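You operate a simulated robot arm through the tools that you are given. There is no shell and no other tool.

The job below is to be done with a simulated two-armed robot. You get a single attempt, and the scene is never put back.

TASK
Pick up the grey foam saddle from the middle shelf of the wooden rack with one hand, pass it to the other hand and put it on the top of the cool box.

Only the result counts: the job must be done as asked and must still hold three seconds after the hand-in. Knocking over, shifting, dropping, spilling or breaking anything else fails it.

THE ROBOT
Two 7-joint arms with two-finger parallel grippers on one trunk, on a base that moves. Base frame: it is fixed to the floor where the robot stands at the start and does not move with it; the origin is under the middle of the robot, x ahead of it, y to its left, z up. Units: mm, rad, N and s.
The left shoulder is at the start at [71, 156, 1005], the right one opposite. Each reaches about 1231 mm from its shoulder. Places, roughly: top of the cool box [-1900, 3900, 1000]. Payload 3.91 kg a hand.
Tool frame (each hand has its own): the origin (TCP) lies between the finger pads and is the grasp point; the fingertips stand 30 mm ahead of it; z points along the fingers, y is the line along which they close. The gripper opens to 110 mm. The fingers are 20 mm wide and 10 mm thick; the gripper's body (48 by 112 mm) begins 55 mm behind the TCP.
Orientation is told as [roll, pitch, yaw] about the base's x, y, z axes, in that order, counted from this pose: with the fingers straight down and closing along the base's y, the tool's x points along the base's -x, its y along +y and its z along -z.

THE INTERFACE
- The arms move only by the tool step_arm. It takes "left_motion", "right_motion" or both (then of equal length, played together; a hand with none holds still); each is a list of rows, each a list of 7 numbers: the shift along the tool's x, y, z in units of 20 mm (1.0 is 20 mm), then the turn, a rotation vector about the tool's x, y, z in units of 8 degrees (1.0 is 8 degrees), then the opening, from 0 (shut) to 1 (fully open). In form: [[dx, dy, dz, rx, ry, rz, hand], ...]. A call has 1 to 20 rows; each row shifts and turns the commanded pose from where the row before left it, along the tool's axes as they then stand. A call with a number of a shift or a turn outside -1 to 1 is refused whole. Each row takes 0.2 s and may step no farther than 50 mm and 0.15 rad from the row before; otherwise, or with a gripper value out of range, the whole call is refused. A pose out of reach is approached as far as the arm can. The call stops where the force on the tool passes 40 N (or 10 N more than at its start, if that is more) or the arm is blocked; 0.2 s more then pass. The fingers move at their own pace (about 108 mm/s each) and stop on an object; they squeeze with about 40 N. The grip force told is the motor's: it shows also when the fingers shut on nothing. Time passes only in rows, and 0.2 s behind the last, so rows that do not move let the fingers close. It gives the time, the measured TCP pose, the force on the tool (base axes), the opening and the grip force at its end, in the units of the frame above (readings bear some noise), with the torque about the TCP (base axes, N m) and any sound that the robot's microphone picked up.
- Cameras (640 x 400 px; columns grow to the right, rows downward): "scene" is now at [132.5, 18.4, 1221.6]; the picture's right is [0.22, -0.98, -0.00], its down [-0.66, -0.15, -0.74] and it looks along [0.72, 0.16, -0.67] (base axes); focal length 253 px, centre (320, 200). "left" rides on the left gripper at [72, -17, -103] in its tool frame; the picture's right is [0.23, 0.97, 0.00], its down [-0.76, 0.18, -0.62] and it looks along [-0.61, 0.14, 0.78] (tool axes); focal length 222 px, centre (320, 200). "right" rides on the right gripper at [72, 17, -103] in its tool frame; the picture's right is [-0.23, 0.97, 0.00], its down [-0.76, -0.18, -0.62] and it looks along [-0.61, -0.14, 0.78] (tool axes); focal length 222 px, centre (320, 200).
- get_image(camera): a new picture of that camera. The clock stands still meanwhile.
- raise_lower(by): slides the trunk up (or, below 0, down) by that many mm; the arms and the scene camera ride with it, the base frame stays. It gives what a move gives, with no picture.
- roll_base(legs): drives the robot by 1 to 6 legs, each [ahead, left, turn to the left] in mm, mm and rad, along the robot's own axes; the way and the turn of a leg run together, so that a leg with both is an arc; at most 1500 mm and 3.142 rad a leg. The arms and the cameras ride along, it lands a little off, and it stops where it bumps. It gives what a move gives.
- aim_head(pan, tilt): turns the head with the scene camera to pan (to the left, within 1.501 rad either way) and tilt (down, from -0.506 to 1.204), counted from straight ahead of the robot. It gives what a move gives.
- measure_at(camera, pixels): for up to 12 pixels [column, row] of the newest picture of that camera ("zoom" is the newest enlarged one), the place [x, y, z] in the base frame of the surface seen there, good to about 2 mm. The clock stands still meanwhile.
- enlarge(camera, box): a new picture of the part [left, top, right, bottom] of that camera's present view, enlarged. The clock stands still meanwhile.
- close_job(): hands the job in; it is judged then, once.

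Open the grippers and draw the arms clear of the work before you hand the job in, unless the task says otherwise.

The tools are called as name(argument=value, ...) on one line, values as JSON. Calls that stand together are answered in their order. step_arm: Moves the arms, as the interface text tells. Its arguments: {"type":"object","properties":{"left_motion":{"type":"array","items":{"type":"array","items":{"type":"number"}}},"right_motion":{"type":"array","items":{"type":"array","items":{"type":"number"}}}},"required":[]} The other tools are called the same way: raise_lower (by) moves the trunk up or down; roll_base (legs) drives the base; aim_head (pan, tilt) turns the head that bears the scene camera; get_image (camera) takes a picture; measure_at (camera, pixels) gives the place of the surface under pixels of a picture; enlarge (camera, box) takes an enlarged picture of a part of a camera's view; close_job () hands the job in.

At the start:

```text
time: 0.0
left_tcp_pos: [782.7, 347.5, 999.1]
left_tcp_rot: [0.0, 0.0, 0.0]
left_force: [-0.4, -0.5, -0.2]
left_moment: [-0.03, 0.03, -0.04]
left_gripper_width: 110.0
left_grip_force: 0.1
right_tcp_pos: [836.1, -229.3, 785.2]
right_tcp_rot: [-0.001, 0.0, -0.002]
right_force: [-0.2, -0.7, 0.2]
right_moment: [0.01, -0.01, 0.0]
right_gripper_width: 109.8
right_grip_force: 0.0
trunk travel left (down, up): [-450.0, 490.0]
robot x, y, heading: [-1.6, -0.3, 0.001]
head pan, tilt (commanded): [0.222, 0.74]
```

scene: 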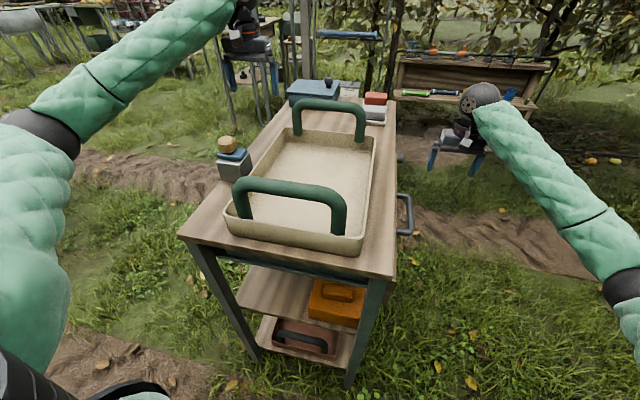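
right: 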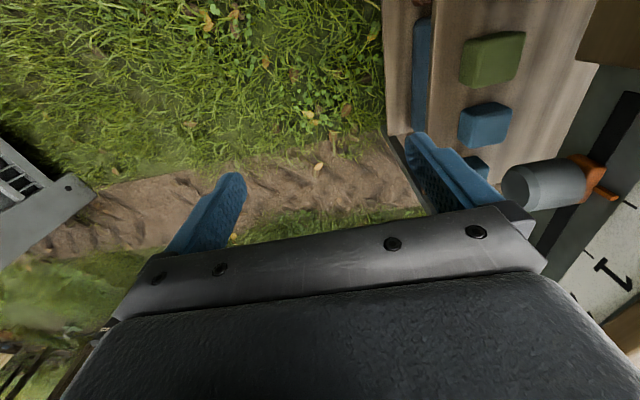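
left: 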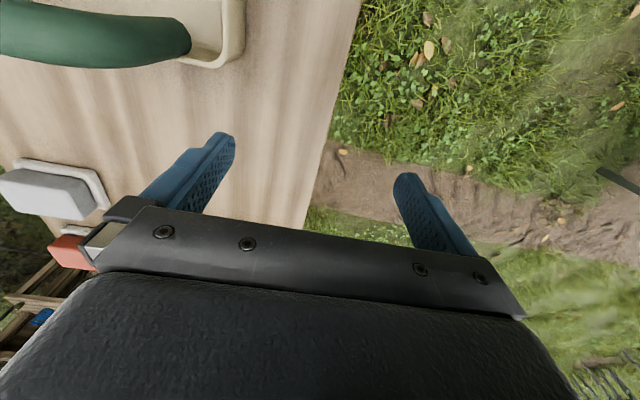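

The scene picture shows a wooden bench with a tray straight ahead and a wooden rack at upper right (about 460,75). I look around with the head to find the rack with the grey foam saddle and the cool box.

aim_head(pan=-0.3, tilt=0.4)

get_image(camera="scene")

```text
time: 0.9
left_tcp_pos: [782.3, 348.3, 998.5]
left_tcp_rot: [0.0, 0.001, -0.001]
left_force: [-0.2, -0.2, 0.5]
left_moment: [0.05, 0.0, 0.04]
left_gripper_width: 110.1
left_grip_force: 0.1
right_tcp_pos: [836.9, -229.3, 787.7]
right_tcp_rot: [0.0, 0.0, -0.001]
right_force: [0.9, 0.0, 0.1]
right_moment: [-0.03, 0.03, -0.02]
right_gripper_width: 110.0
right_grip_force: 0.0
trunk travel left (down, up): [-450.0, 490.0]
robot x, y, heading: [1.9, -2.3, -0.004]
head pan, tilt (commanded): [-0.3, 0.4]
```

```text
taken
```

scene: 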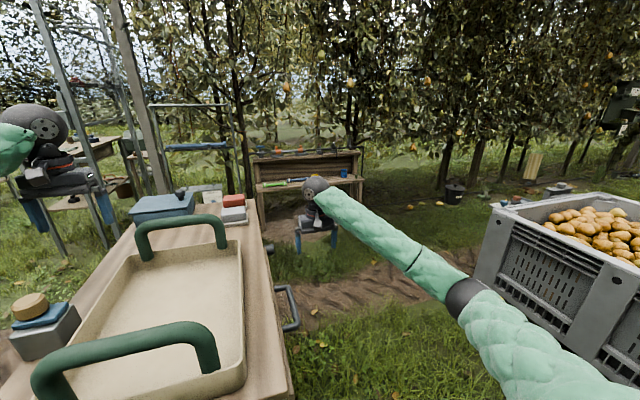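

The view to the right shows a fruit bin and a work bench in the back; no clear rack with a saddle yet. I pan to the left next.

aim_head(pan=0.7, tilt=0.4)

get_image(camera="scene")

aim_head(pan=1.45, tilt=0.4)

get_image(camera="scene")

aim_head(pan=-1.3, tilt=0.4)

get_image(camera="scene")

```text
time: 2.2
left_tcp_pos: [783.5, 348.3, 998.8]
left_tcp_rot: [0.0, 0.0, -0.001]
left_force: [0.0, -1.2, -0.5]
left_moment: [0.0, -0.01, -0.02]
left_gripper_width: 110.1
left_grip_force: 0.0
right_tcp_pos: [836.8, -230.3, 786.5]
right_tcp_rot: [0.0, 0.0, 0.0]
right_force: [0.2, -0.4, 0.0]
right_moment: [0.0, 0.03, 0.04]
right_gripper_width: 110.0
right_grip_force: 0.1
trunk travel left (down, up): [-450.0, 490.0]
robot x, y, heading: [-0.1, -0.9, 0.003]
head pan, tilt (commanded): [0.7, 0.4]
```

```text
taken
```

scene: 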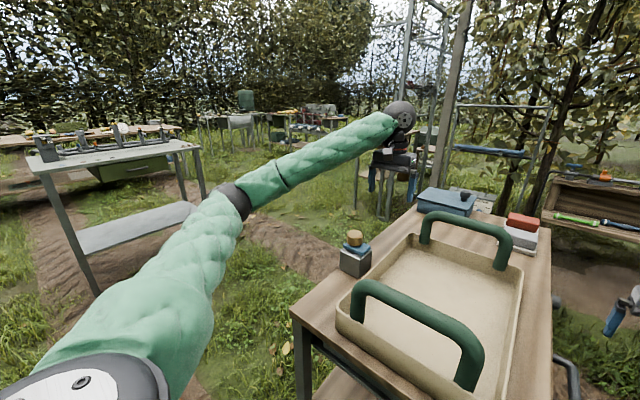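

```text
time: 3.3
left_tcp_pos: [783.0, 347.3, 999.6]
left_tcp_rot: [-0.001, -0.001, 0.0]
left_force: [0.3, -0.2, -0.9]
left_moment: [-0.03, -0.05, 0.01]
left_gripper_width: 109.9
left_grip_force: 0.1
right_tcp_pos: [836.4, -229.6, 787.3]
right_tcp_rot: [0.002, 0.0, 0.001]
right_force: [-0.3, -0.3, 0.0]
right_moment: [0.01, 0.01, -0.02]
right_gripper_width: 110.1
right_grip_force: 0.1
trunk travel left (down, up): [-450.0, 490.0]
robot x, y, heading: [-1.9, 4.1, -0.003]
head pan, tilt (commanded): [1.45, 0.4]
```

```text
taken
```

scene: 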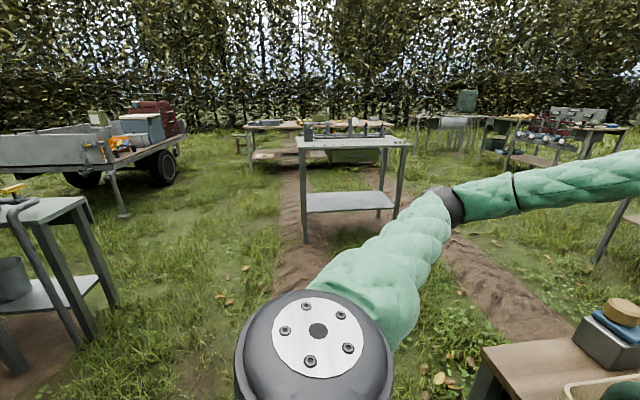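

```text
time: 5.8
left_tcp_pos: [784.1, 348.3, 1000.3]
left_tcp_rot: [0.0, 0.001, 0.001]
left_force: [-0.9, 0.0, -0.1]
left_moment: [0.01, 0.02, -0.01]
left_gripper_width: 110.2
left_grip_force: 0.0
right_tcp_pos: [837.1, -230.4, 786.9]
right_tcp_rot: [0.0, 0.001, -0.002]
right_force: [-0.3, 0.0, -0.7]
right_moment: [-0.08, -0.01, -0.01]
right_gripper_width: 109.9
right_grip_force: 0.0
trunk travel left (down, up): [-450.0, 490.0]
robot x, y, heading: [2.7, -1.6, 0.002]
head pan, tilt (commanded): [-1.3, 0.4]
```

```text
taken
```

scene: 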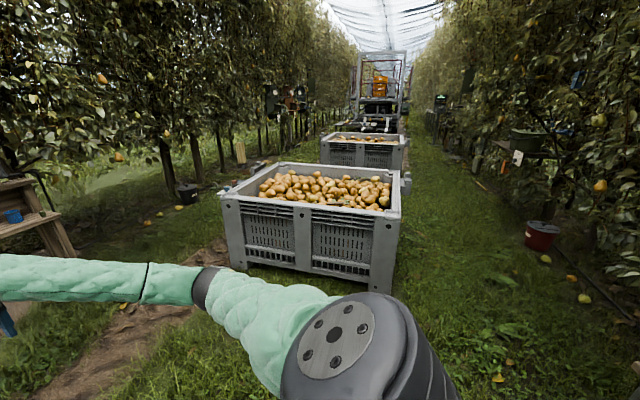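

The box on the trailer near (150,128) in the pan 1.45 picture lies in the direction of the cool box. I now enlarge the candidates for the wooden rack.

enlarge(camera="right", box=[360, 0, 640, 200])

aim_head(pan=0.0, tilt=0.5)

enlarge(camera="scene", box=[200, 0, 520, 200])

get_image(camera="scene")

```text
2.00 times, centred on (500, 100) of right
```

zoom: 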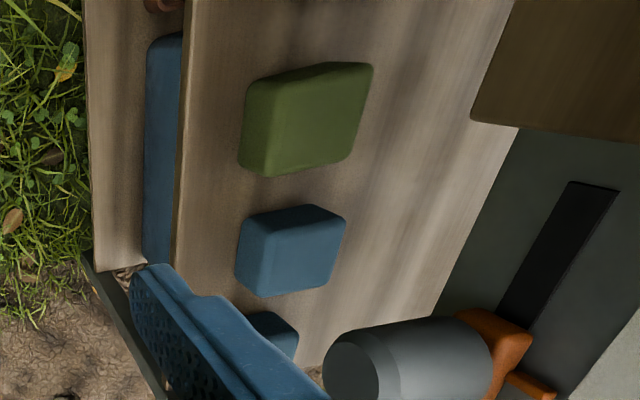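

```text
time: 7.2
left_tcp_pos: [782.3, 348.8, 998.8]
left_tcp_rot: [0.0, 0.001, 0.0]
left_force: [0.0, 0.5, -0.8]
left_moment: [0.0, -0.01, 0.02]
left_gripper_width: 109.9
left_grip_force: 0.1
right_tcp_pos: [835.3, -230.4, 786.4]
right_tcp_rot: [0.0, 0.001, 0.0]
right_force: [0.1, -0.7, -0.4]
right_moment: [-0.04, -0.02, 0.0]
right_gripper_width: 110.2
right_grip_force: 0.1
trunk travel left (down, up): [-450.0, 490.0]
robot x, y, heading: [-2.8, 0.7, -0.001]
head pan, tilt (commanded): [0.0, 0.499]
```

```text
2.00 times, centred on (360, 100) of scene
```

zoom: 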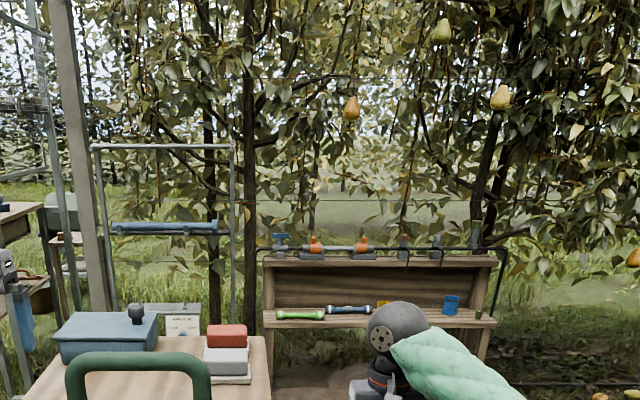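

```text
taken
```

scene: 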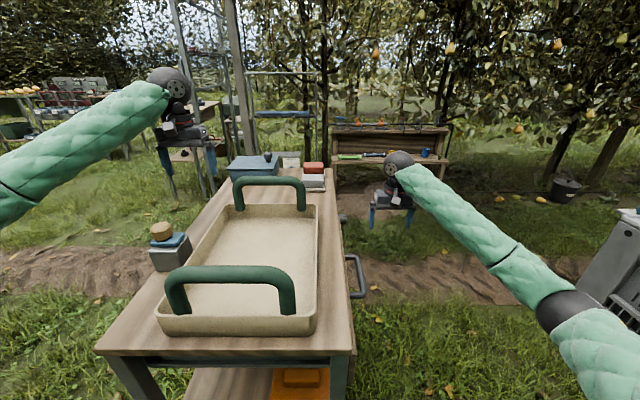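

The right wrist camera sees a wooden rack with blocks on its right side. I measure points in the right picture and on the bench to understand the geometry.

get_image(camera="right")

measure_at(camera="right", pixels=[[495, 60], [488, 125], [540, 185], [560, 50], [400, 90], [425, 60], [620, 280], [620, 30], [560, 120], [440, 30], [395, 150], [600, 90]])

measure_at(camera="scene", pixels=[[310, 380], [120, 345], [345, 345], [240, 290], [335, 190], [253, 165], [310, 185], [170, 250], [357, 275], [390, 150], [313, 166], [220, 380]])

```text
taken
```

right: 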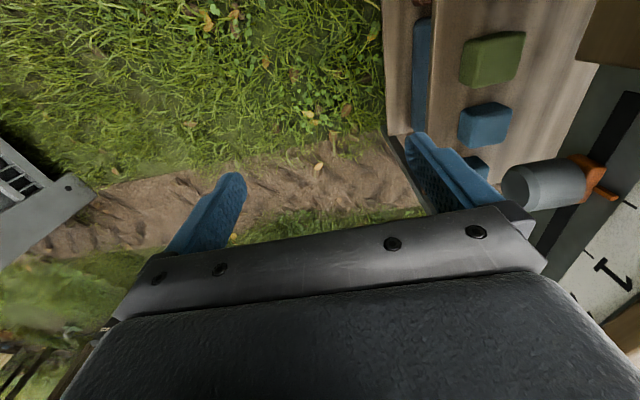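

```text
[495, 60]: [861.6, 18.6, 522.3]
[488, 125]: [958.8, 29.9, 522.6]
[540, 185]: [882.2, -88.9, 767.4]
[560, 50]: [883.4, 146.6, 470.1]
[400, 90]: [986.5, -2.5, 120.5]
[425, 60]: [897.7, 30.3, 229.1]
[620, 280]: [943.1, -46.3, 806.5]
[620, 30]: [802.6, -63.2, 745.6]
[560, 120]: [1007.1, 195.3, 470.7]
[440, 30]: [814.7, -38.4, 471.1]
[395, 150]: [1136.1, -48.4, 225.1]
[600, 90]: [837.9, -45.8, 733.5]
```

```text
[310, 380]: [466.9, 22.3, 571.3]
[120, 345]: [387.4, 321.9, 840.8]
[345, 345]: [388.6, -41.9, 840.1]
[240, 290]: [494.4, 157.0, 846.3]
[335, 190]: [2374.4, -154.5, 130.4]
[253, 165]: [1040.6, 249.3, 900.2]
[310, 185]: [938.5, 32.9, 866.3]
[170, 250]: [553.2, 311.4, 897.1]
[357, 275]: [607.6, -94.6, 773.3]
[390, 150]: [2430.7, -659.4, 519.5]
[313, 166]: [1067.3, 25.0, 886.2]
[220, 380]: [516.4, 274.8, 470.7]
```

The bench ahead is a three-level rack: top at z≈840, a shelf at z≈470 and one at z≈120. I'll look to the sides with measurements before backing the base off to view the middle shelf.

aim_head(pan=1.5, tilt=0.45)

get_image(camera="scene")

measure_at(camera="scene", pixels=[[130, 125], [150, 130], [170, 115], [90, 205], [30, 220], [110, 300], [100, 160], [350, 150], [340, 190], [15, 320], [120, 130], [50, 150]])

enlarge(camera="scene", box=[0, 60, 240, 210])

aim_head(pan=-1.5, tilt=0.6)

get_image(camera="scene")

```text
time: 8.8
left_tcp_pos: [782.9, 347.6, 1000.7]
left_tcp_rot: [0.001, 0.001, 0.001]
left_force: [0.1, 0.3, -0.6]
left_moment: [0.03, -0.01, -0.01]
left_gripper_width: 110.3
left_grip_force: 0.1
right_tcp_pos: [836.1, -229.0, 786.0]
right_tcp_rot: [0.0, 0.0, 0.0]
right_force: [0.4, -0.6, -0.2]
right_moment: [0.05, 0.01, 0.01]
right_gripper_width: 110.0
right_grip_force: 0.0
trunk travel left (down, up): [-450.0, 490.0]
robot x, y, heading: [-0.8, 1.7, 0.0]
head pan, tilt (commanded): [1.499, 0.45]
```

```text
taken
```

scene: 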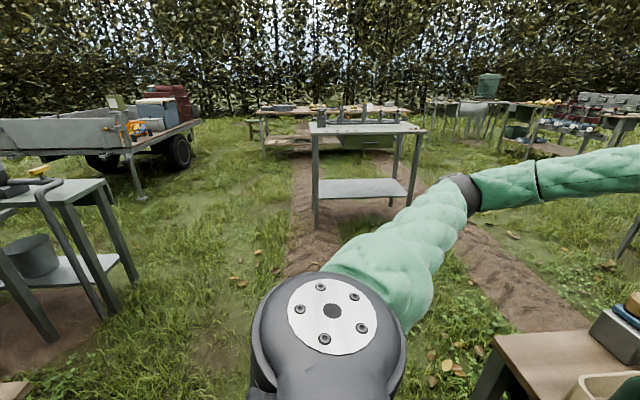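

```text
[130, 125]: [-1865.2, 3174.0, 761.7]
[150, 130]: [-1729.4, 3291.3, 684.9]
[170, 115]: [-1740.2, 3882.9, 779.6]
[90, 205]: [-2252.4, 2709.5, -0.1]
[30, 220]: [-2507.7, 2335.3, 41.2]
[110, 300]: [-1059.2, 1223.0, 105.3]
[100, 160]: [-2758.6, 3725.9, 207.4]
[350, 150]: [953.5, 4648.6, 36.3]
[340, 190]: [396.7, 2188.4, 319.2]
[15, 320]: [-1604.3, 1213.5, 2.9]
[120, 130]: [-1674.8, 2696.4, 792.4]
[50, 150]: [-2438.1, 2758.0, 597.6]
```

```text
2.67 times, centred on (120, 135) of scene
```

zoom: 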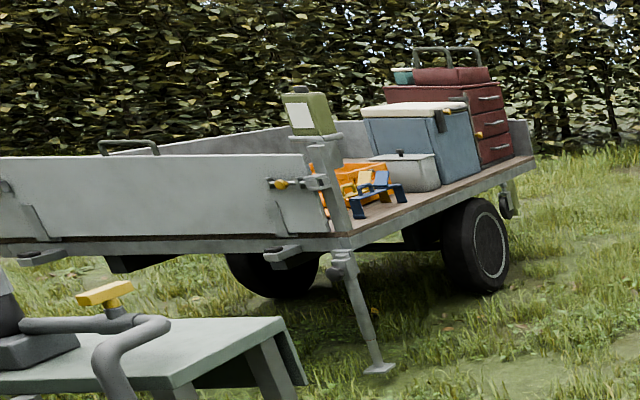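

```text
time: 11.4
left_tcp_pos: [782.1, 347.9, 999.1]
left_tcp_rot: [0.002, -0.002, 0.0]
left_force: [0.3, -0.1, -0.4]
left_moment: [-0.03, 0.03, 0.0]
left_gripper_width: 110.0
left_grip_force: 0.0
right_tcp_pos: [836.4, -230.1, 785.2]
right_tcp_rot: [0.0, 0.002, -0.001]
right_force: [0.9, 0.2, -0.3]
right_moment: [0.02, 0.0, 0.01]
right_gripper_width: 110.1
right_grip_force: 0.1
trunk travel left (down, up): [-450.0, 490.0]
robot x, y, heading: [0.9, 1.9, 0.004]
head pan, tilt (commanded): [-1.499, 0.6]
```

```text
taken
```

scene: 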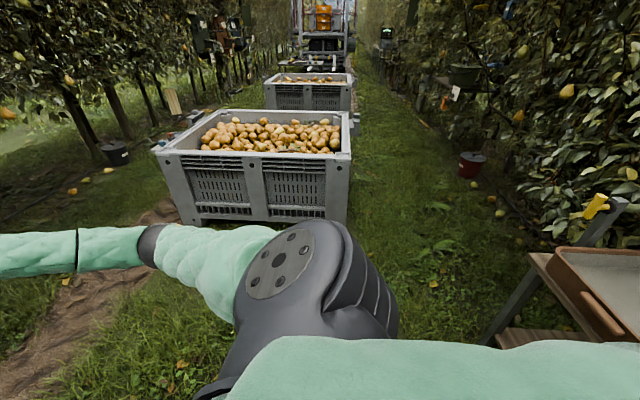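

There is another wooden stand behind right of the robot at (590,270). I measure its distance before moving.

measure_at(camera="scene", pixels=[[545, 270], [520, 290], [600, 280], [540, 335], [500, 330], [620, 340], [590, 210], [630, 260], [490, 380]])

enlarge(camera="scene", box=[440, 160, 640, 360])

```text
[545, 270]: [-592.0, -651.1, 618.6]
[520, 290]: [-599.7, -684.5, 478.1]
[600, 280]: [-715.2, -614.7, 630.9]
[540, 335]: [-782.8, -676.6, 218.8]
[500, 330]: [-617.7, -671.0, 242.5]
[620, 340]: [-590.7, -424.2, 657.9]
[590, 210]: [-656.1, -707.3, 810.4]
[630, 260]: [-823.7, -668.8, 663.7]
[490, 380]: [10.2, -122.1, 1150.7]
```

```text
2.00 times, centred on (540, 260) of scene
```

zoom: 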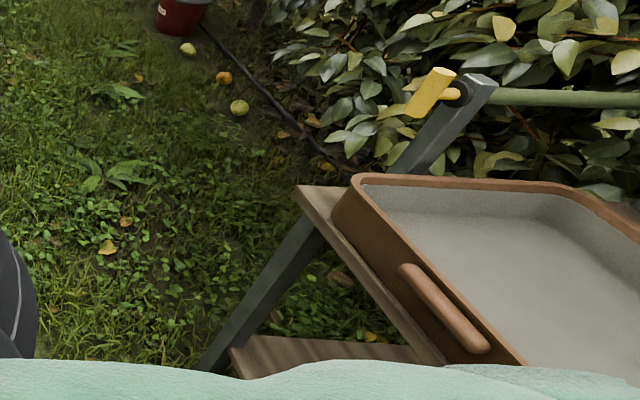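

Behind the robot at x≈-590 stands another wooden stand with a brown tray, so room behind is tight. I first draw both arms up and back so I can look under the bench top and turn safely.

step_arm(left_motion=[[0, 0, -1, 0, 0, 0, 1], [0, 0, -1, 0, 0, 0, 1], [0.5, 0.1, -1, 0, 0, 0, 1], [1, 0.2, -1, 0, 0, 0, 1], [1, 0.2, -1, 0, 0, 0, 1], [1, 0.2, -1, 0, 0, 0, 1], [1, 0.2, -1, 0, 0, 0, 1], [1, 0.2, -1, 0, 0, 0, 1], [1, 0.2, -1, 0, 0, 0, 1], [1, 0.2, -1, 0, 0, 0, 1], [1, 0.2, -0.5, 0, 0, 0, 1], [1, 0.2, 0, 0, 0, 0, 1], [1, 0.2, 0, 0, 0, 0, 1], [1, 0.2, 0, 0, 0, 0, 1], [1, 0.2, 0, 0, 0, 0, 1], [1, 0.2, 0, 0, 0, 0, 1], [1, 0.2, 0, 0, 0, 0, 1], [1, 0, 0, 0, 0, 0, 1]], right_motion=[[0, -1, -1, 0, 0, 0, 1], [0, -1, -1, 0, 0, 0, 1], [0.5, -1, -1, 0, 0, 0, 1], [1, -1, -1, 0, 0, 0, 1], [1, -1, -1, 0, 0, 0, 1], [1, -0.5, -1, 0, 0, 0, 1], [1, -0.2, -1, 0, 0, 0, 1], [1, 0, -1, 0, 0, 0, 1], [1, 0, -1, 0, 0, 0, 1], [1, 0, -1, 0, 0, 0, 1], [1, 0, -1, 0, 0, 0, 1], [1, 0, -1, 0, 0, 0, 1], [1, 0, -1, 0, 0, 0, 1], [1, 0, -1, 0, 0, 0, 1], [1, 0, -1, 0, 0, 0, 1], [1, 0, -1, 0, 0, 0, 1], [1, 0, -1, 0, 0, 0, 1], [1, 0, -1, 0, 0, 0, 1]])

aim_head(pan=-1.5, tilt=0.9)

get_image(camera="scene")

aim_head(pan=0.1, tilt=0.95)

get_image(camera="scene")

```text
time: 15.2
left_tcp_pos: [468.7, 407.1, 1208.9]
left_tcp_rot: [-0.002, -0.002, 0.0]
left_force: [0.6, 0.8, -0.3]
left_moment: [-0.01, -0.04, 0.04]
left_gripper_width: 110.1
left_grip_force: 0.0
right_tcp_pos: [525.6, -342.8, 1147.0]
right_tcp_rot: [0.0, -0.003, 0.0]
right_force: [0.2, 0.6, 0.2]
right_moment: [-0.03, -0.02, -0.01]
right_gripper_width: 110.0
right_grip_force: 0.0
trunk travel left (down, up): [-450.0, 490.0]
robot x, y, heading: [-0.6, -1.3, -0.001]
head pan, tilt (commanded): [-1.499, 0.6]
```

```text
time: 16.0
left_tcp_pos: [471.1, 405.9, 1210.0]
left_tcp_rot: [0.0, 0.0, 0.0]
left_force: [-0.1, 0.3, 0.4]
left_moment: [0.02, 0.03, 0.02]
left_gripper_width: 110.1
left_grip_force: 0.0
right_tcp_pos: [527.3, -344.0, 1146.6]
right_tcp_rot: [0.001, -0.001, 0.0]
right_force: [-0.2, 1.2, 0.5]
right_moment: [-0.03, 0.01, -0.04]
right_gripper_width: 109.9
right_grip_force: 0.0
trunk travel left (down, up): [-450.0, 490.0]
robot x, y, heading: [0.5, -1.1, 0.001]
head pan, tilt (commanded): [-1.499, 0.901]
```

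```text
taken
```

scene: 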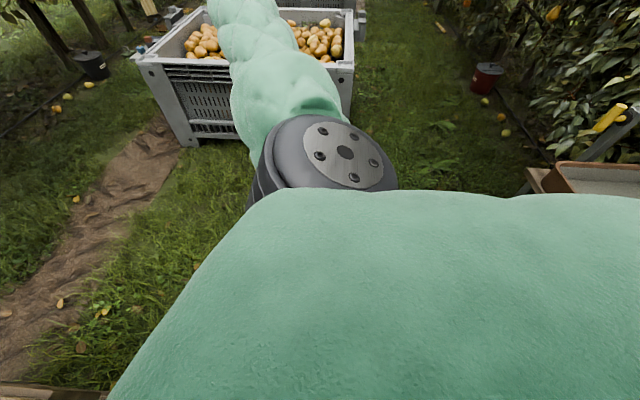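

```text
time: 17.7
left_tcp_pos: [470.8, 405.7, 1210.1]
left_tcp_rot: [0.0, 0.0, -0.002]
left_force: [-0.3, 0.0, -0.3]
left_moment: [0.03, -0.01, 0.01]
left_gripper_width: 109.9
left_grip_force: 0.0
right_tcp_pos: [526.3, -344.2, 1145.2]
right_tcp_rot: [-0.001, -0.001, 0.001]
right_force: [0.1, -0.6, 0.5]
right_moment: [0.01, -0.01, 0.02]
right_gripper_width: 109.8
right_grip_force: 0.1
trunk travel left (down, up): [-450.0, 490.0]
robot x, y, heading: [-1.3, 1.9, -0.003]
head pan, tilt (commanded): [0.099, 0.949]
```

```text
taken
```

scene: 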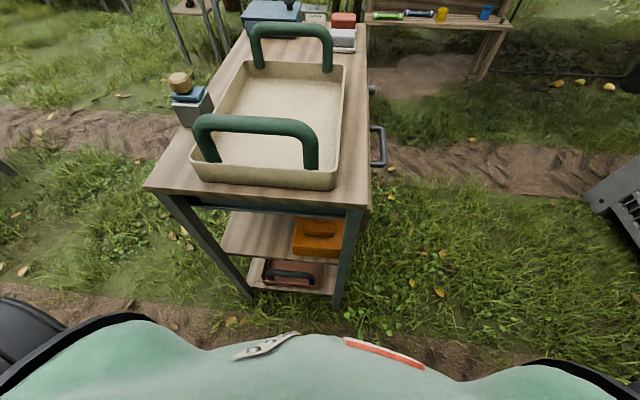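

Both arms are now drawn back and clear of the bench sides. I lower the trunk so the head can see under the bench top onto the shelf at z≈470.

raise_lower(by=-300)

aim_head(pan=0.15, tilt=0.7)

get_image(camera="scene")

```text
time: 20.7
left_tcp_pos: [471.7, 405.9, 911.0]
left_tcp_rot: [0.001, -0.001, 0.0]
left_force: [0.4, 0.2, -0.3]
left_moment: [-0.03, 0.0, -0.02]
left_gripper_width: 109.9
left_grip_force: 0.0
right_tcp_pos: [526.0, -343.2, 845.6]
right_tcp_rot: [0.0, 0.0, 0.001]
right_force: [-0.2, 0.2, -1.0]
right_moment: [-0.04, -0.03, 0.03]
right_gripper_width: 110.2
right_grip_force: 0.0
trunk travel left (down, up): [-150.0, 790.0]
robot x, y, heading: [-0.1, 3.0, -0.002]
head pan, tilt (commanded): [0.099, 0.949]
```

```text
time: 21.5
left_tcp_pos: [471.0, 406.8, 909.4]
left_tcp_rot: [-0.001, -0.001, -0.001]
left_force: [0.5, 0.7, 0.4]
left_moment: [-0.04, -0.02, 0.0]
left_gripper_width: 110.0
left_grip_force: 0.0
right_tcp_pos: [525.8, -344.1, 846.2]
right_tcp_rot: [-0.001, 0.0, 0.0]
right_force: [0.0, 0.3, -0.5]
right_moment: [0.02, 0.0, 0.02]
right_gripper_width: 110.1
right_grip_force: 0.2
trunk travel left (down, up): [-150.0, 790.0]
robot x, y, heading: [0.1, 4.1, 0.003]
head pan, tilt (commanded): [0.15, 0.7]
```

```text
taken
```

scene: 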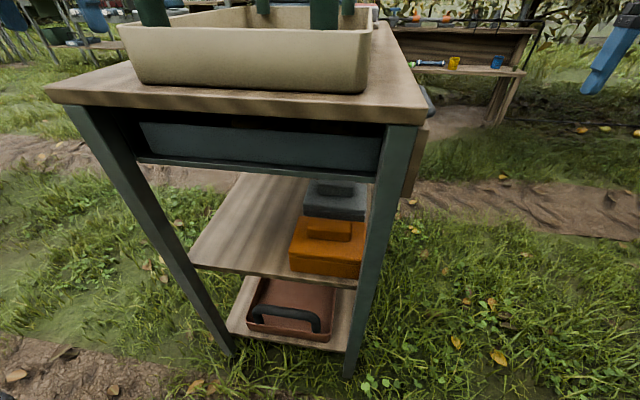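

Behind the orange block on the middle shelf I see a grey piece at (335,200). I enlarge it and measure.

enlarge(camera="scene", box=[180, 160, 440, 320])

measure_at(camera="scene", pixels=[[325, 265], [330, 228], [335, 205], [340, 188], [306, 205], [365, 213], [294, 245], [362, 252], [260, 230], [290, 320], [270, 160], [320, 195]])

```text
2.46 times, centred on (310, 240) of scene
```

zoom: 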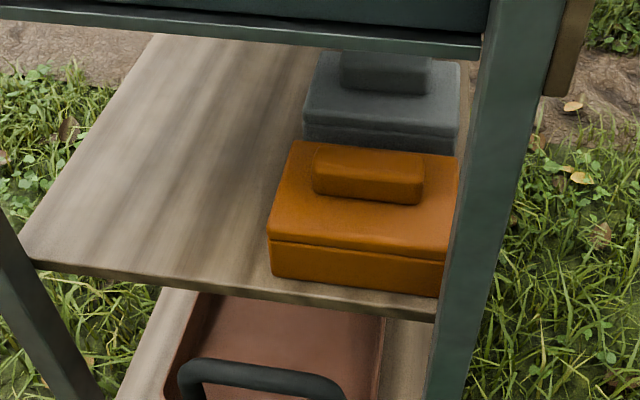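

```text
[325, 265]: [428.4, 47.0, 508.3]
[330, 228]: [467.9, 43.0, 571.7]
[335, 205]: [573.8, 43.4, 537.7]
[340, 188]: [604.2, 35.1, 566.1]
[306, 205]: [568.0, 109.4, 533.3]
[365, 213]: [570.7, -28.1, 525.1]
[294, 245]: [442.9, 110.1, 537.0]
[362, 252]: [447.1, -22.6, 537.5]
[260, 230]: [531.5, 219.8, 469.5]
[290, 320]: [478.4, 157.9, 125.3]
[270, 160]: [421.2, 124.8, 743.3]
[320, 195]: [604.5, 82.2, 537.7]
```

The grey piece at about [604, 40, 540] stands on the middle shelf behind the orange one, but I want to check the other racks and this one from the side before deciding. I raise the trunk so the hands clear the bench, then look around at how high things on the bench are.

raise_lower(by=400)

aim_head(pan=0.1, tilt=0.8)

get_image(camera="scene")

```text
time: 25.3
left_tcp_pos: [470.8, 405.5, 1308.4]
left_tcp_rot: [0.0, 0.0, 0.001]
left_force: [-0.1, 1.0, 0.0]
left_moment: [-0.01, -0.02, -0.01]
left_gripper_width: 110.2
left_grip_force: 0.0
right_tcp_pos: [527.3, -343.0, 1246.0]
right_tcp_rot: [0.0, 0.0, -0.001]
right_force: [-0.7, 0.6, 0.6]
right_moment: [0.02, -0.04, 0.02]
right_gripper_width: 109.8
right_grip_force: 0.1
trunk travel left (down, up): [-550.0, 390.0]
robot x, y, heading: [4.3, -2.8, -0.004]
head pan, tilt (commanded): [0.15, 0.7]
```

```text
time: 26.0
left_tcp_pos: [471.0, 405.6, 1308.9]
left_tcp_rot: [-0.002, -0.001, 0.001]
left_force: [-0.1, 0.1, -0.2]
left_moment: [0.03, 0.03, -0.01]
left_gripper_width: 110.0
left_grip_force: 0.0
right_tcp_pos: [526.6, -343.6, 1246.1]
right_tcp_rot: [0.001, 0.0, -0.001]
right_force: [0.0, 0.5, -0.3]
right_moment: [-0.01, 0.03, -0.02]
right_gripper_width: 109.7
right_grip_force: 0.1
trunk travel left (down, up): [-550.0, 390.0]
robot x, y, heading: [-0.6, -1.6, 0.01]
head pan, tilt (commanded): [0.099, 0.799]
```

```text
taken
```

scene: 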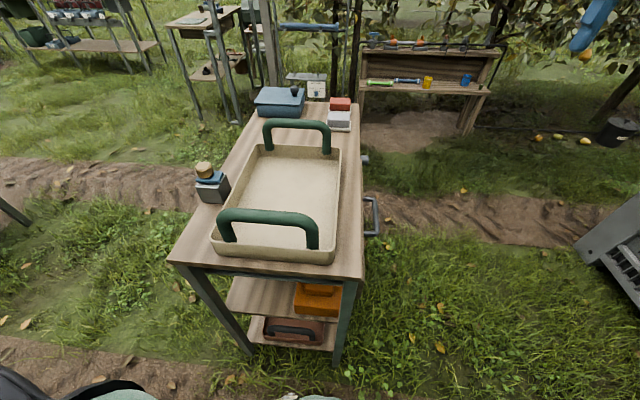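

measure_at(camera="scene", pixels=[[268, 218], [297, 125], [205, 168], [212, 190], [280, 105], [340, 104], [372, 218], [186, 266], [362, 276], [290, 170]])

enlarge(camera="scene", box=[0, 0, 320, 200])

enlarge(camera="scene", box=[320, 0, 640, 200])

```text
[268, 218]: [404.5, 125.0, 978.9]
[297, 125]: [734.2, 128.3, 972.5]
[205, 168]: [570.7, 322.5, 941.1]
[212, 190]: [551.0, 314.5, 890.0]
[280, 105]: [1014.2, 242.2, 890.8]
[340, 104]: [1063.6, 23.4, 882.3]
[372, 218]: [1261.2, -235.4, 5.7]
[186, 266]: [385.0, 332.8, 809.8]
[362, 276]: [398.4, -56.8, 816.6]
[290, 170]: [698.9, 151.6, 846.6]
```

```text
2.00 times, centred on (160, 100) of scene
```

zoom: 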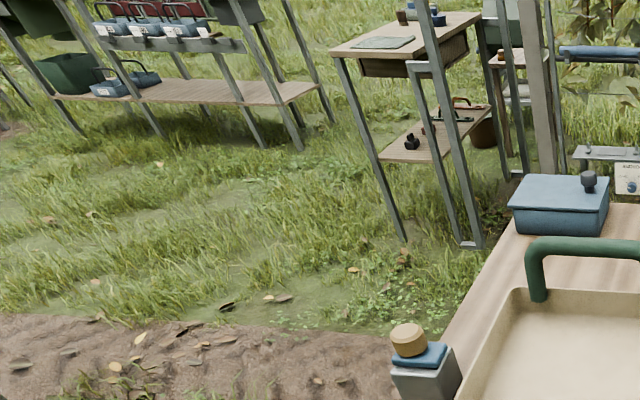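

```text
2.00 times, centred on (480, 100) of scene
```

zoom: 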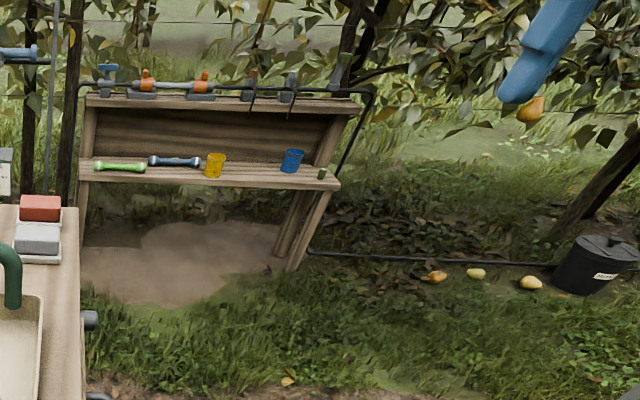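

Highest point on the bench is the tray handle at z≈979, while the hands' tips are at ≈1216, so I can slide sideways over it. I drive 900 mm to the left, and then look back at the bench and at the stand behind.

roll_base(legs=[[-60, 0, 0], [0, 900, 0]])

aim_head(pan=-0.9, tilt=0.75)

get_image(camera="scene")

aim_head(pan=1.5, tilt=0.5)

get_image(camera="scene")

```text
time: 31.2
left_tcp_pos: [412.2, 1288.2, 1309.3]
left_tcp_rot: [-0.001, 0.0, -0.002]
left_force: [0.2, -0.1, 0.0]
left_moment: [-0.05, -0.01, 0.01]
left_gripper_width: 110.2
left_grip_force: 0.0
right_tcp_pos: [465.6, 539.9, 1246.6]
right_tcp_rot: [-0.001, 0.0, -0.001]
right_force: [0.2, -0.6, -0.1]
right_moment: [-0.04, 0.0, -0.04]
right_gripper_width: 110.1
right_grip_force: 0.1
trunk travel left (down, up): [-550.0, 390.0]
robot x, y, heading: [-60.6, 884.8, 0.001]
head pan, tilt (commanded): [0.099, 0.799]
```

```text
time: 32.5
left_tcp_pos: [411.8, 1288.5, 1309.4]
left_tcp_rot: [0.001, 0.001, 0.0]
left_force: [-0.2, 0.3, 0.7]
left_moment: [0.02, 0.03, -0.01]
left_gripper_width: 110.2
left_grip_force: 0.1
right_tcp_pos: [465.7, 539.1, 1245.8]
right_tcp_rot: [0.001, -0.001, -0.001]
right_force: [-0.1, -0.1, -0.4]
right_moment: [-0.02, -0.02, -0.01]
right_gripper_width: 110.2
right_grip_force: 0.0
trunk travel left (down, up): [-550.0, 390.0]
robot x, y, heading: [-60.2, 881.9, -0.008]
head pan, tilt (commanded): [-0.901, 0.75]
```

```text
taken
```

scene: 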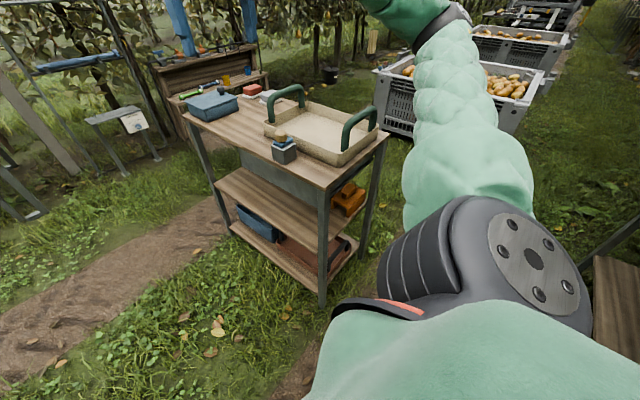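

```text
time: 34.7
left_tcp_pos: [412.8, 1287.7, 1308.9]
left_tcp_rot: [-0.001, -0.001, -0.003]
left_force: [-1.0, 0.1, 0.2]
left_moment: [-0.05, 0.02, 0.0]
left_gripper_width: 109.9
left_grip_force: 0.2
right_tcp_pos: [465.5, 539.8, 1247.0]
right_tcp_rot: [-0.001, -0.001, 0.0]
right_force: [0.1, 0.8, -0.2]
right_moment: [-0.02, -0.01, 0.01]
right_gripper_width: 109.9
right_grip_force: 0.0
trunk travel left (down, up): [-550.0, 390.0]
robot x, y, heading: [-60.8, 884.4, -0.005]
head pan, tilt (commanded): [1.499, 0.499]
```

```text
taken
```

scene: 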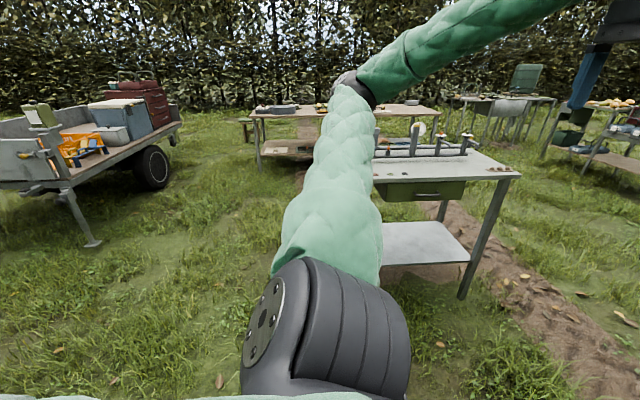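

From the left the middle shelf holds the orange piece near (348,200); the grey one is hidden. I turn right to look at the bench from its open left side and at the stand behind.

roll_base(legs=[[0, 0, -1.3]])

aim_head(pan=0.4, tilt=0.8)

get_image(camera="scene")

aim_head(pan=-0.8, tilt=0.8)

get_image(camera="scene")

```text
time: 38.3
left_tcp_pos: [453.3, 534.9, 1309.7]
left_tcp_rot: [0.0, 0.0, -1.309]
left_force: [0.6, 0.9, -0.1]
left_moment: [0.0, 0.03, 0.01]
left_gripper_width: 109.9
left_grip_force: 0.1
right_tcp_pos: [-254.8, 286.3, 1245.5]
right_tcp_rot: [0.0, 0.0, -1.31]
right_force: [0.7, 0.8, -0.2]
right_moment: [0.01, 0.03, -0.01]
right_gripper_width: 110.0
right_grip_force: 0.0
trunk travel left (down, up): [-550.0, 390.0]
robot x, y, heading: [-60.4, 885.8, -1.311]
head pan, tilt (commanded): [1.499, 0.499]
```

```text
time: 39.6
left_tcp_pos: [453.3, 534.0, 1308.8]
left_tcp_rot: [0.001, 0.0, -1.308]
left_force: [0.1, 0.5, -0.4]
left_moment: [-0.01, 0.02, 0.01]
left_gripper_width: 110.3
left_grip_force: 0.0
right_tcp_pos: [-256.3, 286.8, 1246.4]
right_tcp_rot: [0.0, 0.0, -1.309]
right_force: [-0.5, -0.3, 0.2]
right_moment: [0.0, 0.01, 0.01]
right_gripper_width: 110.5
right_grip_force: 0.0
trunk travel left (down, up): [-550.0, 390.0]
robot x, y, heading: [-59.3, 880.7, -1.31]
head pan, tilt (commanded): [0.4, 0.799]
```

```text
taken
```

scene: 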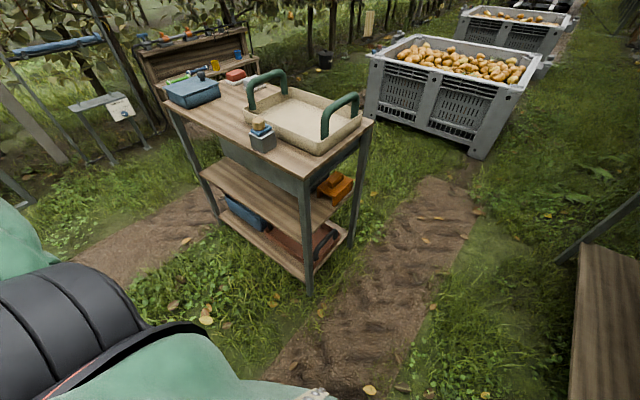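

```text
time: 41.0
left_tcp_pos: [454.5, 533.6, 1309.4]
left_tcp_rot: [0.001, 0.0, -1.31]
left_force: [0.1, 0.1, 0.9]
left_moment: [0.01, 0.02, 0.0]
left_gripper_width: 110.0
left_grip_force: 0.0
right_tcp_pos: [-255.1, 286.3, 1246.0]
right_tcp_rot: [0.0, 0.0, -1.31]
right_force: [0.0, 0.0, -0.6]
right_moment: [-0.01, 0.0, -0.02]
right_gripper_width: 110.1
right_grip_force: 0.0
trunk travel left (down, up): [-550.0, 390.0]
robot x, y, heading: [-61.2, 885.6, -1.307]
head pan, tilt (commanded): [-0.799, 0.799]
```

```text
taken
```

scene: 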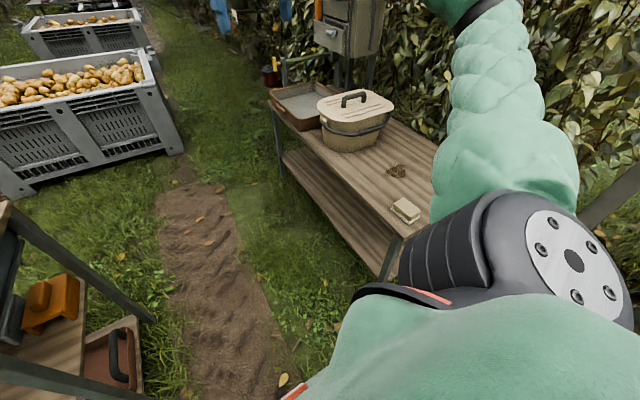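

The bench behind has only two levels and no grey piece, so the three-level rack is the right one. I aim at the rack and enlarge the middle shelf from this side.

aim_head(pan=0.25, tilt=0.8)

enlarge(camera="scene", box=[140, 120, 380, 270])

raise_lower(by=-240)

get_image(camera="scene")

enlarge(camera="scene", box=[140, 80, 380, 230])

```text
time: 42.3
left_tcp_pos: [452.8, 532.7, 1309.8]
left_tcp_rot: [0.0, 0.001, -1.309]
left_force: [0.4, 0.5, -0.2]
left_moment: [-0.01, -0.01, -0.02]
left_gripper_width: 110.0
left_grip_force: 0.0
right_tcp_pos: [-255.9, 284.8, 1246.5]
right_tcp_rot: [0.002, 0.0, -1.309]
right_force: [-0.6, -0.8, 0.8]
right_moment: [0.0, -0.03, 0.0]
right_gripper_width: 110.0
right_grip_force: 0.2
trunk travel left (down, up): [-550.0, 390.0]
robot x, y, heading: [-59.2, 882.7, -1.31]
head pan, tilt (commanded): [0.25, 0.799]
```

```text
2.67 times, centred on (260, 195) of scene
```

zoom: 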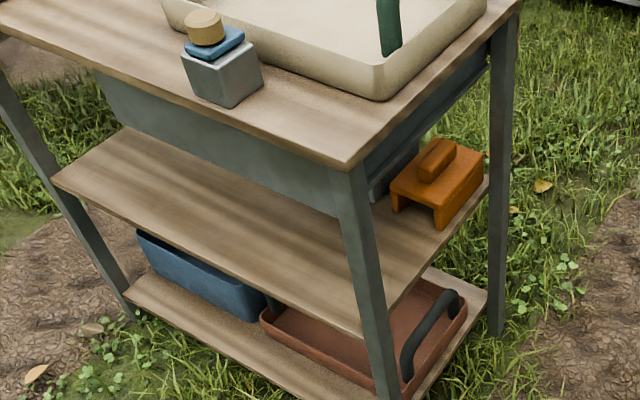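

```text
time: 44.8
left_tcp_pos: [452.9, 534.4, 1069.2]
left_tcp_rot: [0.0, -0.001, -1.307]
left_force: [-0.2, -0.4, -0.1]
left_moment: [-0.02, -0.01, -0.04]
left_gripper_width: 110.1
left_grip_force: 0.1
right_tcp_pos: [-256.5, 286.9, 1007.0]
right_tcp_rot: [0.0, 0.0, -1.309]
right_force: [0.0, 1.0, 0.1]
right_moment: [0.0, 0.02, 0.0]
right_gripper_width: 110.0
right_grip_force: 0.0
trunk travel left (down, up): [-310.0, 630.0]
robot x, y, heading: [-59.4, 886.8, -1.308]
head pan, tilt (commanded): [0.25, 0.799]
```

```text
taken
```

scene: 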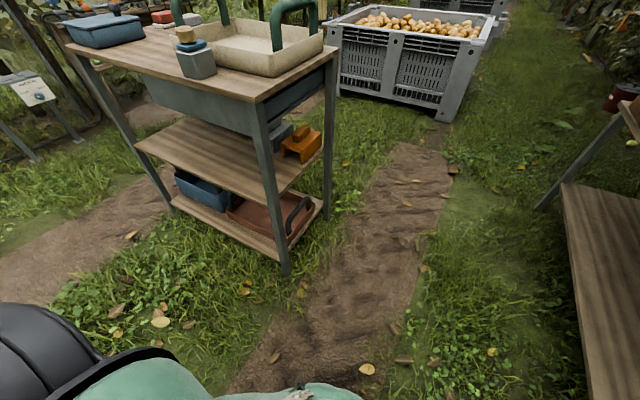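

```text
2.67 times, centred on (260, 155) of scene
```

zoom: 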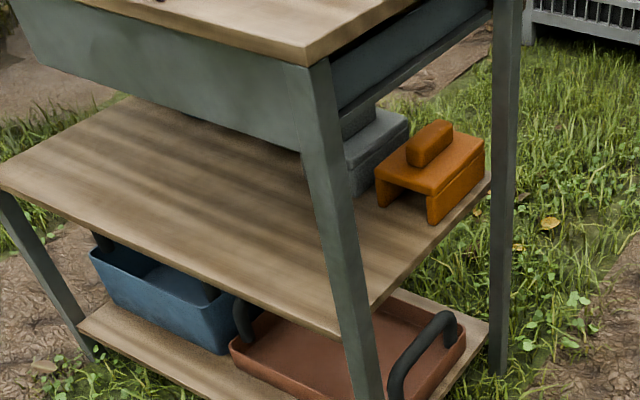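

The orange piece is a saddle shape (an inverted U with a knob), and the grey one of the same shape stands right behind it at zoom (375,150). I measure the clearances of the middle shelf, apron and surroundings from this side.

measure_at(camera="zoom", pixels=[[375, 180], [380, 145], [357, 122], [360, 185], [404, 125], [200, 130], [120, 98], [330, 330], [100, 90], [340, 108], [490, 160], [310, 150]])

measure_at(camera="scene", pixels=[[440, 115], [455, 60], [335, 90], [283, 270], [170, 210], [330, 210], [135, 140], [280, 95], [580, 200], [545, 205], [590, 390], [330, 40]])

```text
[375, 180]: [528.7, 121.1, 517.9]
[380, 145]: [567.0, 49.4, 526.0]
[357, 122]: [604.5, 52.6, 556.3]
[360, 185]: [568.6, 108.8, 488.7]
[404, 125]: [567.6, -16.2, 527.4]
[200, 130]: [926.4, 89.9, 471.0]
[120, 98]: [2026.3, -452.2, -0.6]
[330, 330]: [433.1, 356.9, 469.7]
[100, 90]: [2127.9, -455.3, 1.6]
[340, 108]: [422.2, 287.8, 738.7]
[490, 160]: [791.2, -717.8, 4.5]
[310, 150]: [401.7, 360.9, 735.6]
```

```text
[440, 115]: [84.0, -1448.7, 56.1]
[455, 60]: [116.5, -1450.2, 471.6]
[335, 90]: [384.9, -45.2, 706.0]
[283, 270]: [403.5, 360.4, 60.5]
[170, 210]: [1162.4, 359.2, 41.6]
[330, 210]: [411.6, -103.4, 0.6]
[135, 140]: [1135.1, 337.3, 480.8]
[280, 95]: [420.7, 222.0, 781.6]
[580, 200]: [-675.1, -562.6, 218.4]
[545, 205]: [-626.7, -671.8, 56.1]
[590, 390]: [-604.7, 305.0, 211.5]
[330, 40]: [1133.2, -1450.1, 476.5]
```

Measured: shelf at z≈470, legs at y≈360 and y≈-50, apron bottom ≈735, grey saddle spans y≈-28..110 from x≈567, so it lies close to the rack's right side, where there is about 1.3 m of room before the bins (y≈-1450). I raise the trunk again and drive round the front of the rack to its right side, facing it.

raise_lower(by=240)

roll_base(legs=[[0, 0, 1.308], [-20, -860, 0], [0, -760, 0]])

aim_head(pan=0.5, tilt=0.7)

get_image(camera="scene")

```text
time: 47.3
left_tcp_pos: [454.5, 534.0, 1310.5]
left_tcp_rot: [-0.001, 0.0, -1.311]
left_force: [-1.1, 0.6, -0.4]
left_moment: [0.02, -0.03, -0.02]
left_gripper_width: 110.2
left_grip_force: 0.0
right_tcp_pos: [-256.4, 285.9, 1246.2]
right_tcp_rot: [-0.001, 0.001, -1.307]
right_force: [0.8, -0.5, 0.2]
right_moment: [0.02, 0.0, 0.01]
right_gripper_width: 109.7
right_grip_force: 0.1
trunk travel left (down, up): [-550.0, 390.0]
robot x, y, heading: [-62.7, 880.3, -1.306]
head pan, tilt (commanded): [0.25, 0.799]
```

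```text
time: 58.8
left_tcp_pos: [334.7, -369.6, 1309.1]
left_tcp_rot: [0.001, 0.0, -0.049]
left_force: [1.1, 0.3, 0.2]
left_moment: [0.02, -0.01, 0.0]
left_gripper_width: 109.7
left_grip_force: 0.1
right_tcp_pos: [353.8, -1121.1, 1245.6]
right_tcp_rot: [0.0, 0.001, -0.047]
right_force: [-0.2, 0.2, 0.1]
right_moment: [0.0, 0.0, -0.03]
right_gripper_width: 110.1
right_grip_force: 0.1
trunk travel left (down, up): [-550.0, 390.0]
robot x, y, heading: [-157.8, -752.1, -0.053]
head pan, tilt (commanded): [0.25, 0.799]
```

```text
time: 59.6
left_tcp_pos: [333.3, -369.7, 1309.5]
left_tcp_rot: [0.0, 0.0, -0.049]
left_force: [-0.2, -0.5, -0.3]
left_moment: [0.03, -0.01, -0.02]
left_gripper_width: 109.9
left_grip_force: 0.1
right_tcp_pos: [353.4, -1120.7, 1246.3]
right_tcp_rot: [0.0, -0.001, -0.049]
right_force: [0.2, 0.1, -0.6]
right_moment: [-0.01, -0.03, 0.01]
right_gripper_width: 110.0
right_grip_force: 0.1
trunk travel left (down, up): [-550.0, 390.0]
robot x, y, heading: [-154.5, -751.3, -0.045]
head pan, tilt (commanded): [0.499, 0.7]
```

```text
taken
```

scene: 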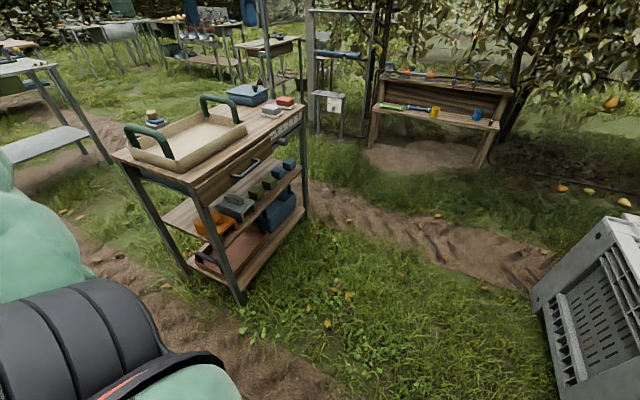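

From here the right side of the rack shows well: the drawer with its handle, and on the middle shelf the orange saddle at (213,220), the grey one at (235,205), then green and blue pieces. I enlarge this.

enlarge(camera="scene", box=[100, 80, 340, 310])

measure_at(camera="zoom", pixels=[[360, 335], [320, 350], [345, 310], [395, 270], [440, 275], [270, 395], [280, 250], [330, 275], [420, 220], [500, 300], [420, 330], [250, 280]])

```text
1.74 times, centred on (220, 195) of scene
```

zoom: 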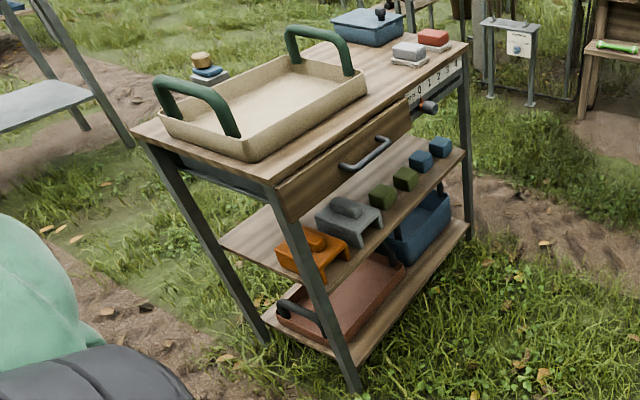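

```text
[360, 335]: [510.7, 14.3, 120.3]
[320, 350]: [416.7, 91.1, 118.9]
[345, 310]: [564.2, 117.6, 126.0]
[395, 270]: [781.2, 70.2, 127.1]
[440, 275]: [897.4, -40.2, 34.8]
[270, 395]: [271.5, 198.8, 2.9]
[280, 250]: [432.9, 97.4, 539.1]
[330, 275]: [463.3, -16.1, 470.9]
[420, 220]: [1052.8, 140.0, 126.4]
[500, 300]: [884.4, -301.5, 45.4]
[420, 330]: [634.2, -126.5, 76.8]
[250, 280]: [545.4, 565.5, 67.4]
```

The grey saddle is at zoom (348,218), below the drawer front with the handle. I measure it, the drawer's lower edge and the neighbours.

measure_at(camera="zoom", pixels=[[350, 222], [346, 206], [318, 222], [362, 238], [382, 215], [345, 198], [330, 204], [362, 209], [383, 195], [310, 210], [400, 145], [365, 155]])

enlarge(camera="scene", box=[180, 140, 300, 260])

```text
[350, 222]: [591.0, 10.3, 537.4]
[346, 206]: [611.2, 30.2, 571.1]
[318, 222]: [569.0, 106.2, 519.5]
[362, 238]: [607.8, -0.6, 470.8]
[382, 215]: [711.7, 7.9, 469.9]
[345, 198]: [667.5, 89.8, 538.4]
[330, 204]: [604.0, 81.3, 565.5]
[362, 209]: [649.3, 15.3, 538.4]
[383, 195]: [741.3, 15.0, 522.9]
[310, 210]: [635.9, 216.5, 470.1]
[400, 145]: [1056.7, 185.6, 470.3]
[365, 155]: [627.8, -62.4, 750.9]
```

```text
3.33 times, centred on (240, 200) of scene
```

zoom: 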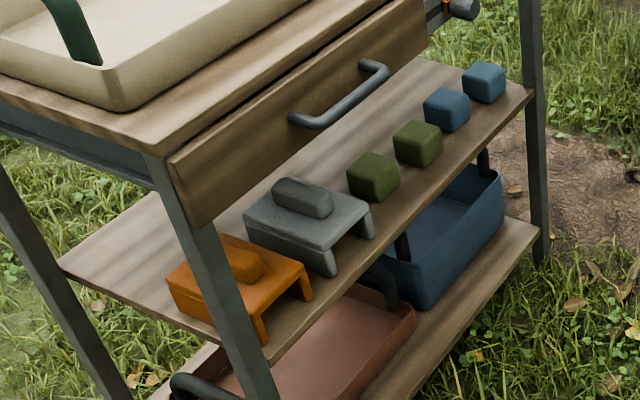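

Now I can measure the details in this larger view: drawer's lower edge, saddle corners and the neighbouring green block.

measure_at(camera="zoom", pixels=[[202, 222], [260, 185], [320, 145], [335, 270], [330, 245], [368, 232], [370, 205], [248, 215], [300, 205], [330, 198], [285, 181], [350, 175]])

measure_at(camera="zoom", pixels=[[375, 155], [300, 195], [312, 188], [275, 190], [322, 210], [290, 210], [268, 255], [305, 295], [300, 270], [290, 118], [385, 70], [345, 125]])

```text
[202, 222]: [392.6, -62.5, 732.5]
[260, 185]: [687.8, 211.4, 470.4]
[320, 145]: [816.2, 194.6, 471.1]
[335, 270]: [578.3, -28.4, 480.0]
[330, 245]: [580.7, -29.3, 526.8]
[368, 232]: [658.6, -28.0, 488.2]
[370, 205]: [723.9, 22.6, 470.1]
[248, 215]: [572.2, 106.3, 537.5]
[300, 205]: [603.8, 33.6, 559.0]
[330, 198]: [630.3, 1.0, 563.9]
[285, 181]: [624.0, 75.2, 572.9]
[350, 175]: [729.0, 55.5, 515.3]
```

```text
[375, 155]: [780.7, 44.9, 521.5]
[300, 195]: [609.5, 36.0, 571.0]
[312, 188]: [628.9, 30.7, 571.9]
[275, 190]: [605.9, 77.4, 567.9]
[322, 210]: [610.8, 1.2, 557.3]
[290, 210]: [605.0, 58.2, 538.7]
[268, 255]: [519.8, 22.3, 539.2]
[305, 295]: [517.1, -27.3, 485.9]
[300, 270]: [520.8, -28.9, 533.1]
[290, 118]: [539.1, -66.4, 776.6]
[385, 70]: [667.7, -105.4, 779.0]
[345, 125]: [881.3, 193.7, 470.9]
```

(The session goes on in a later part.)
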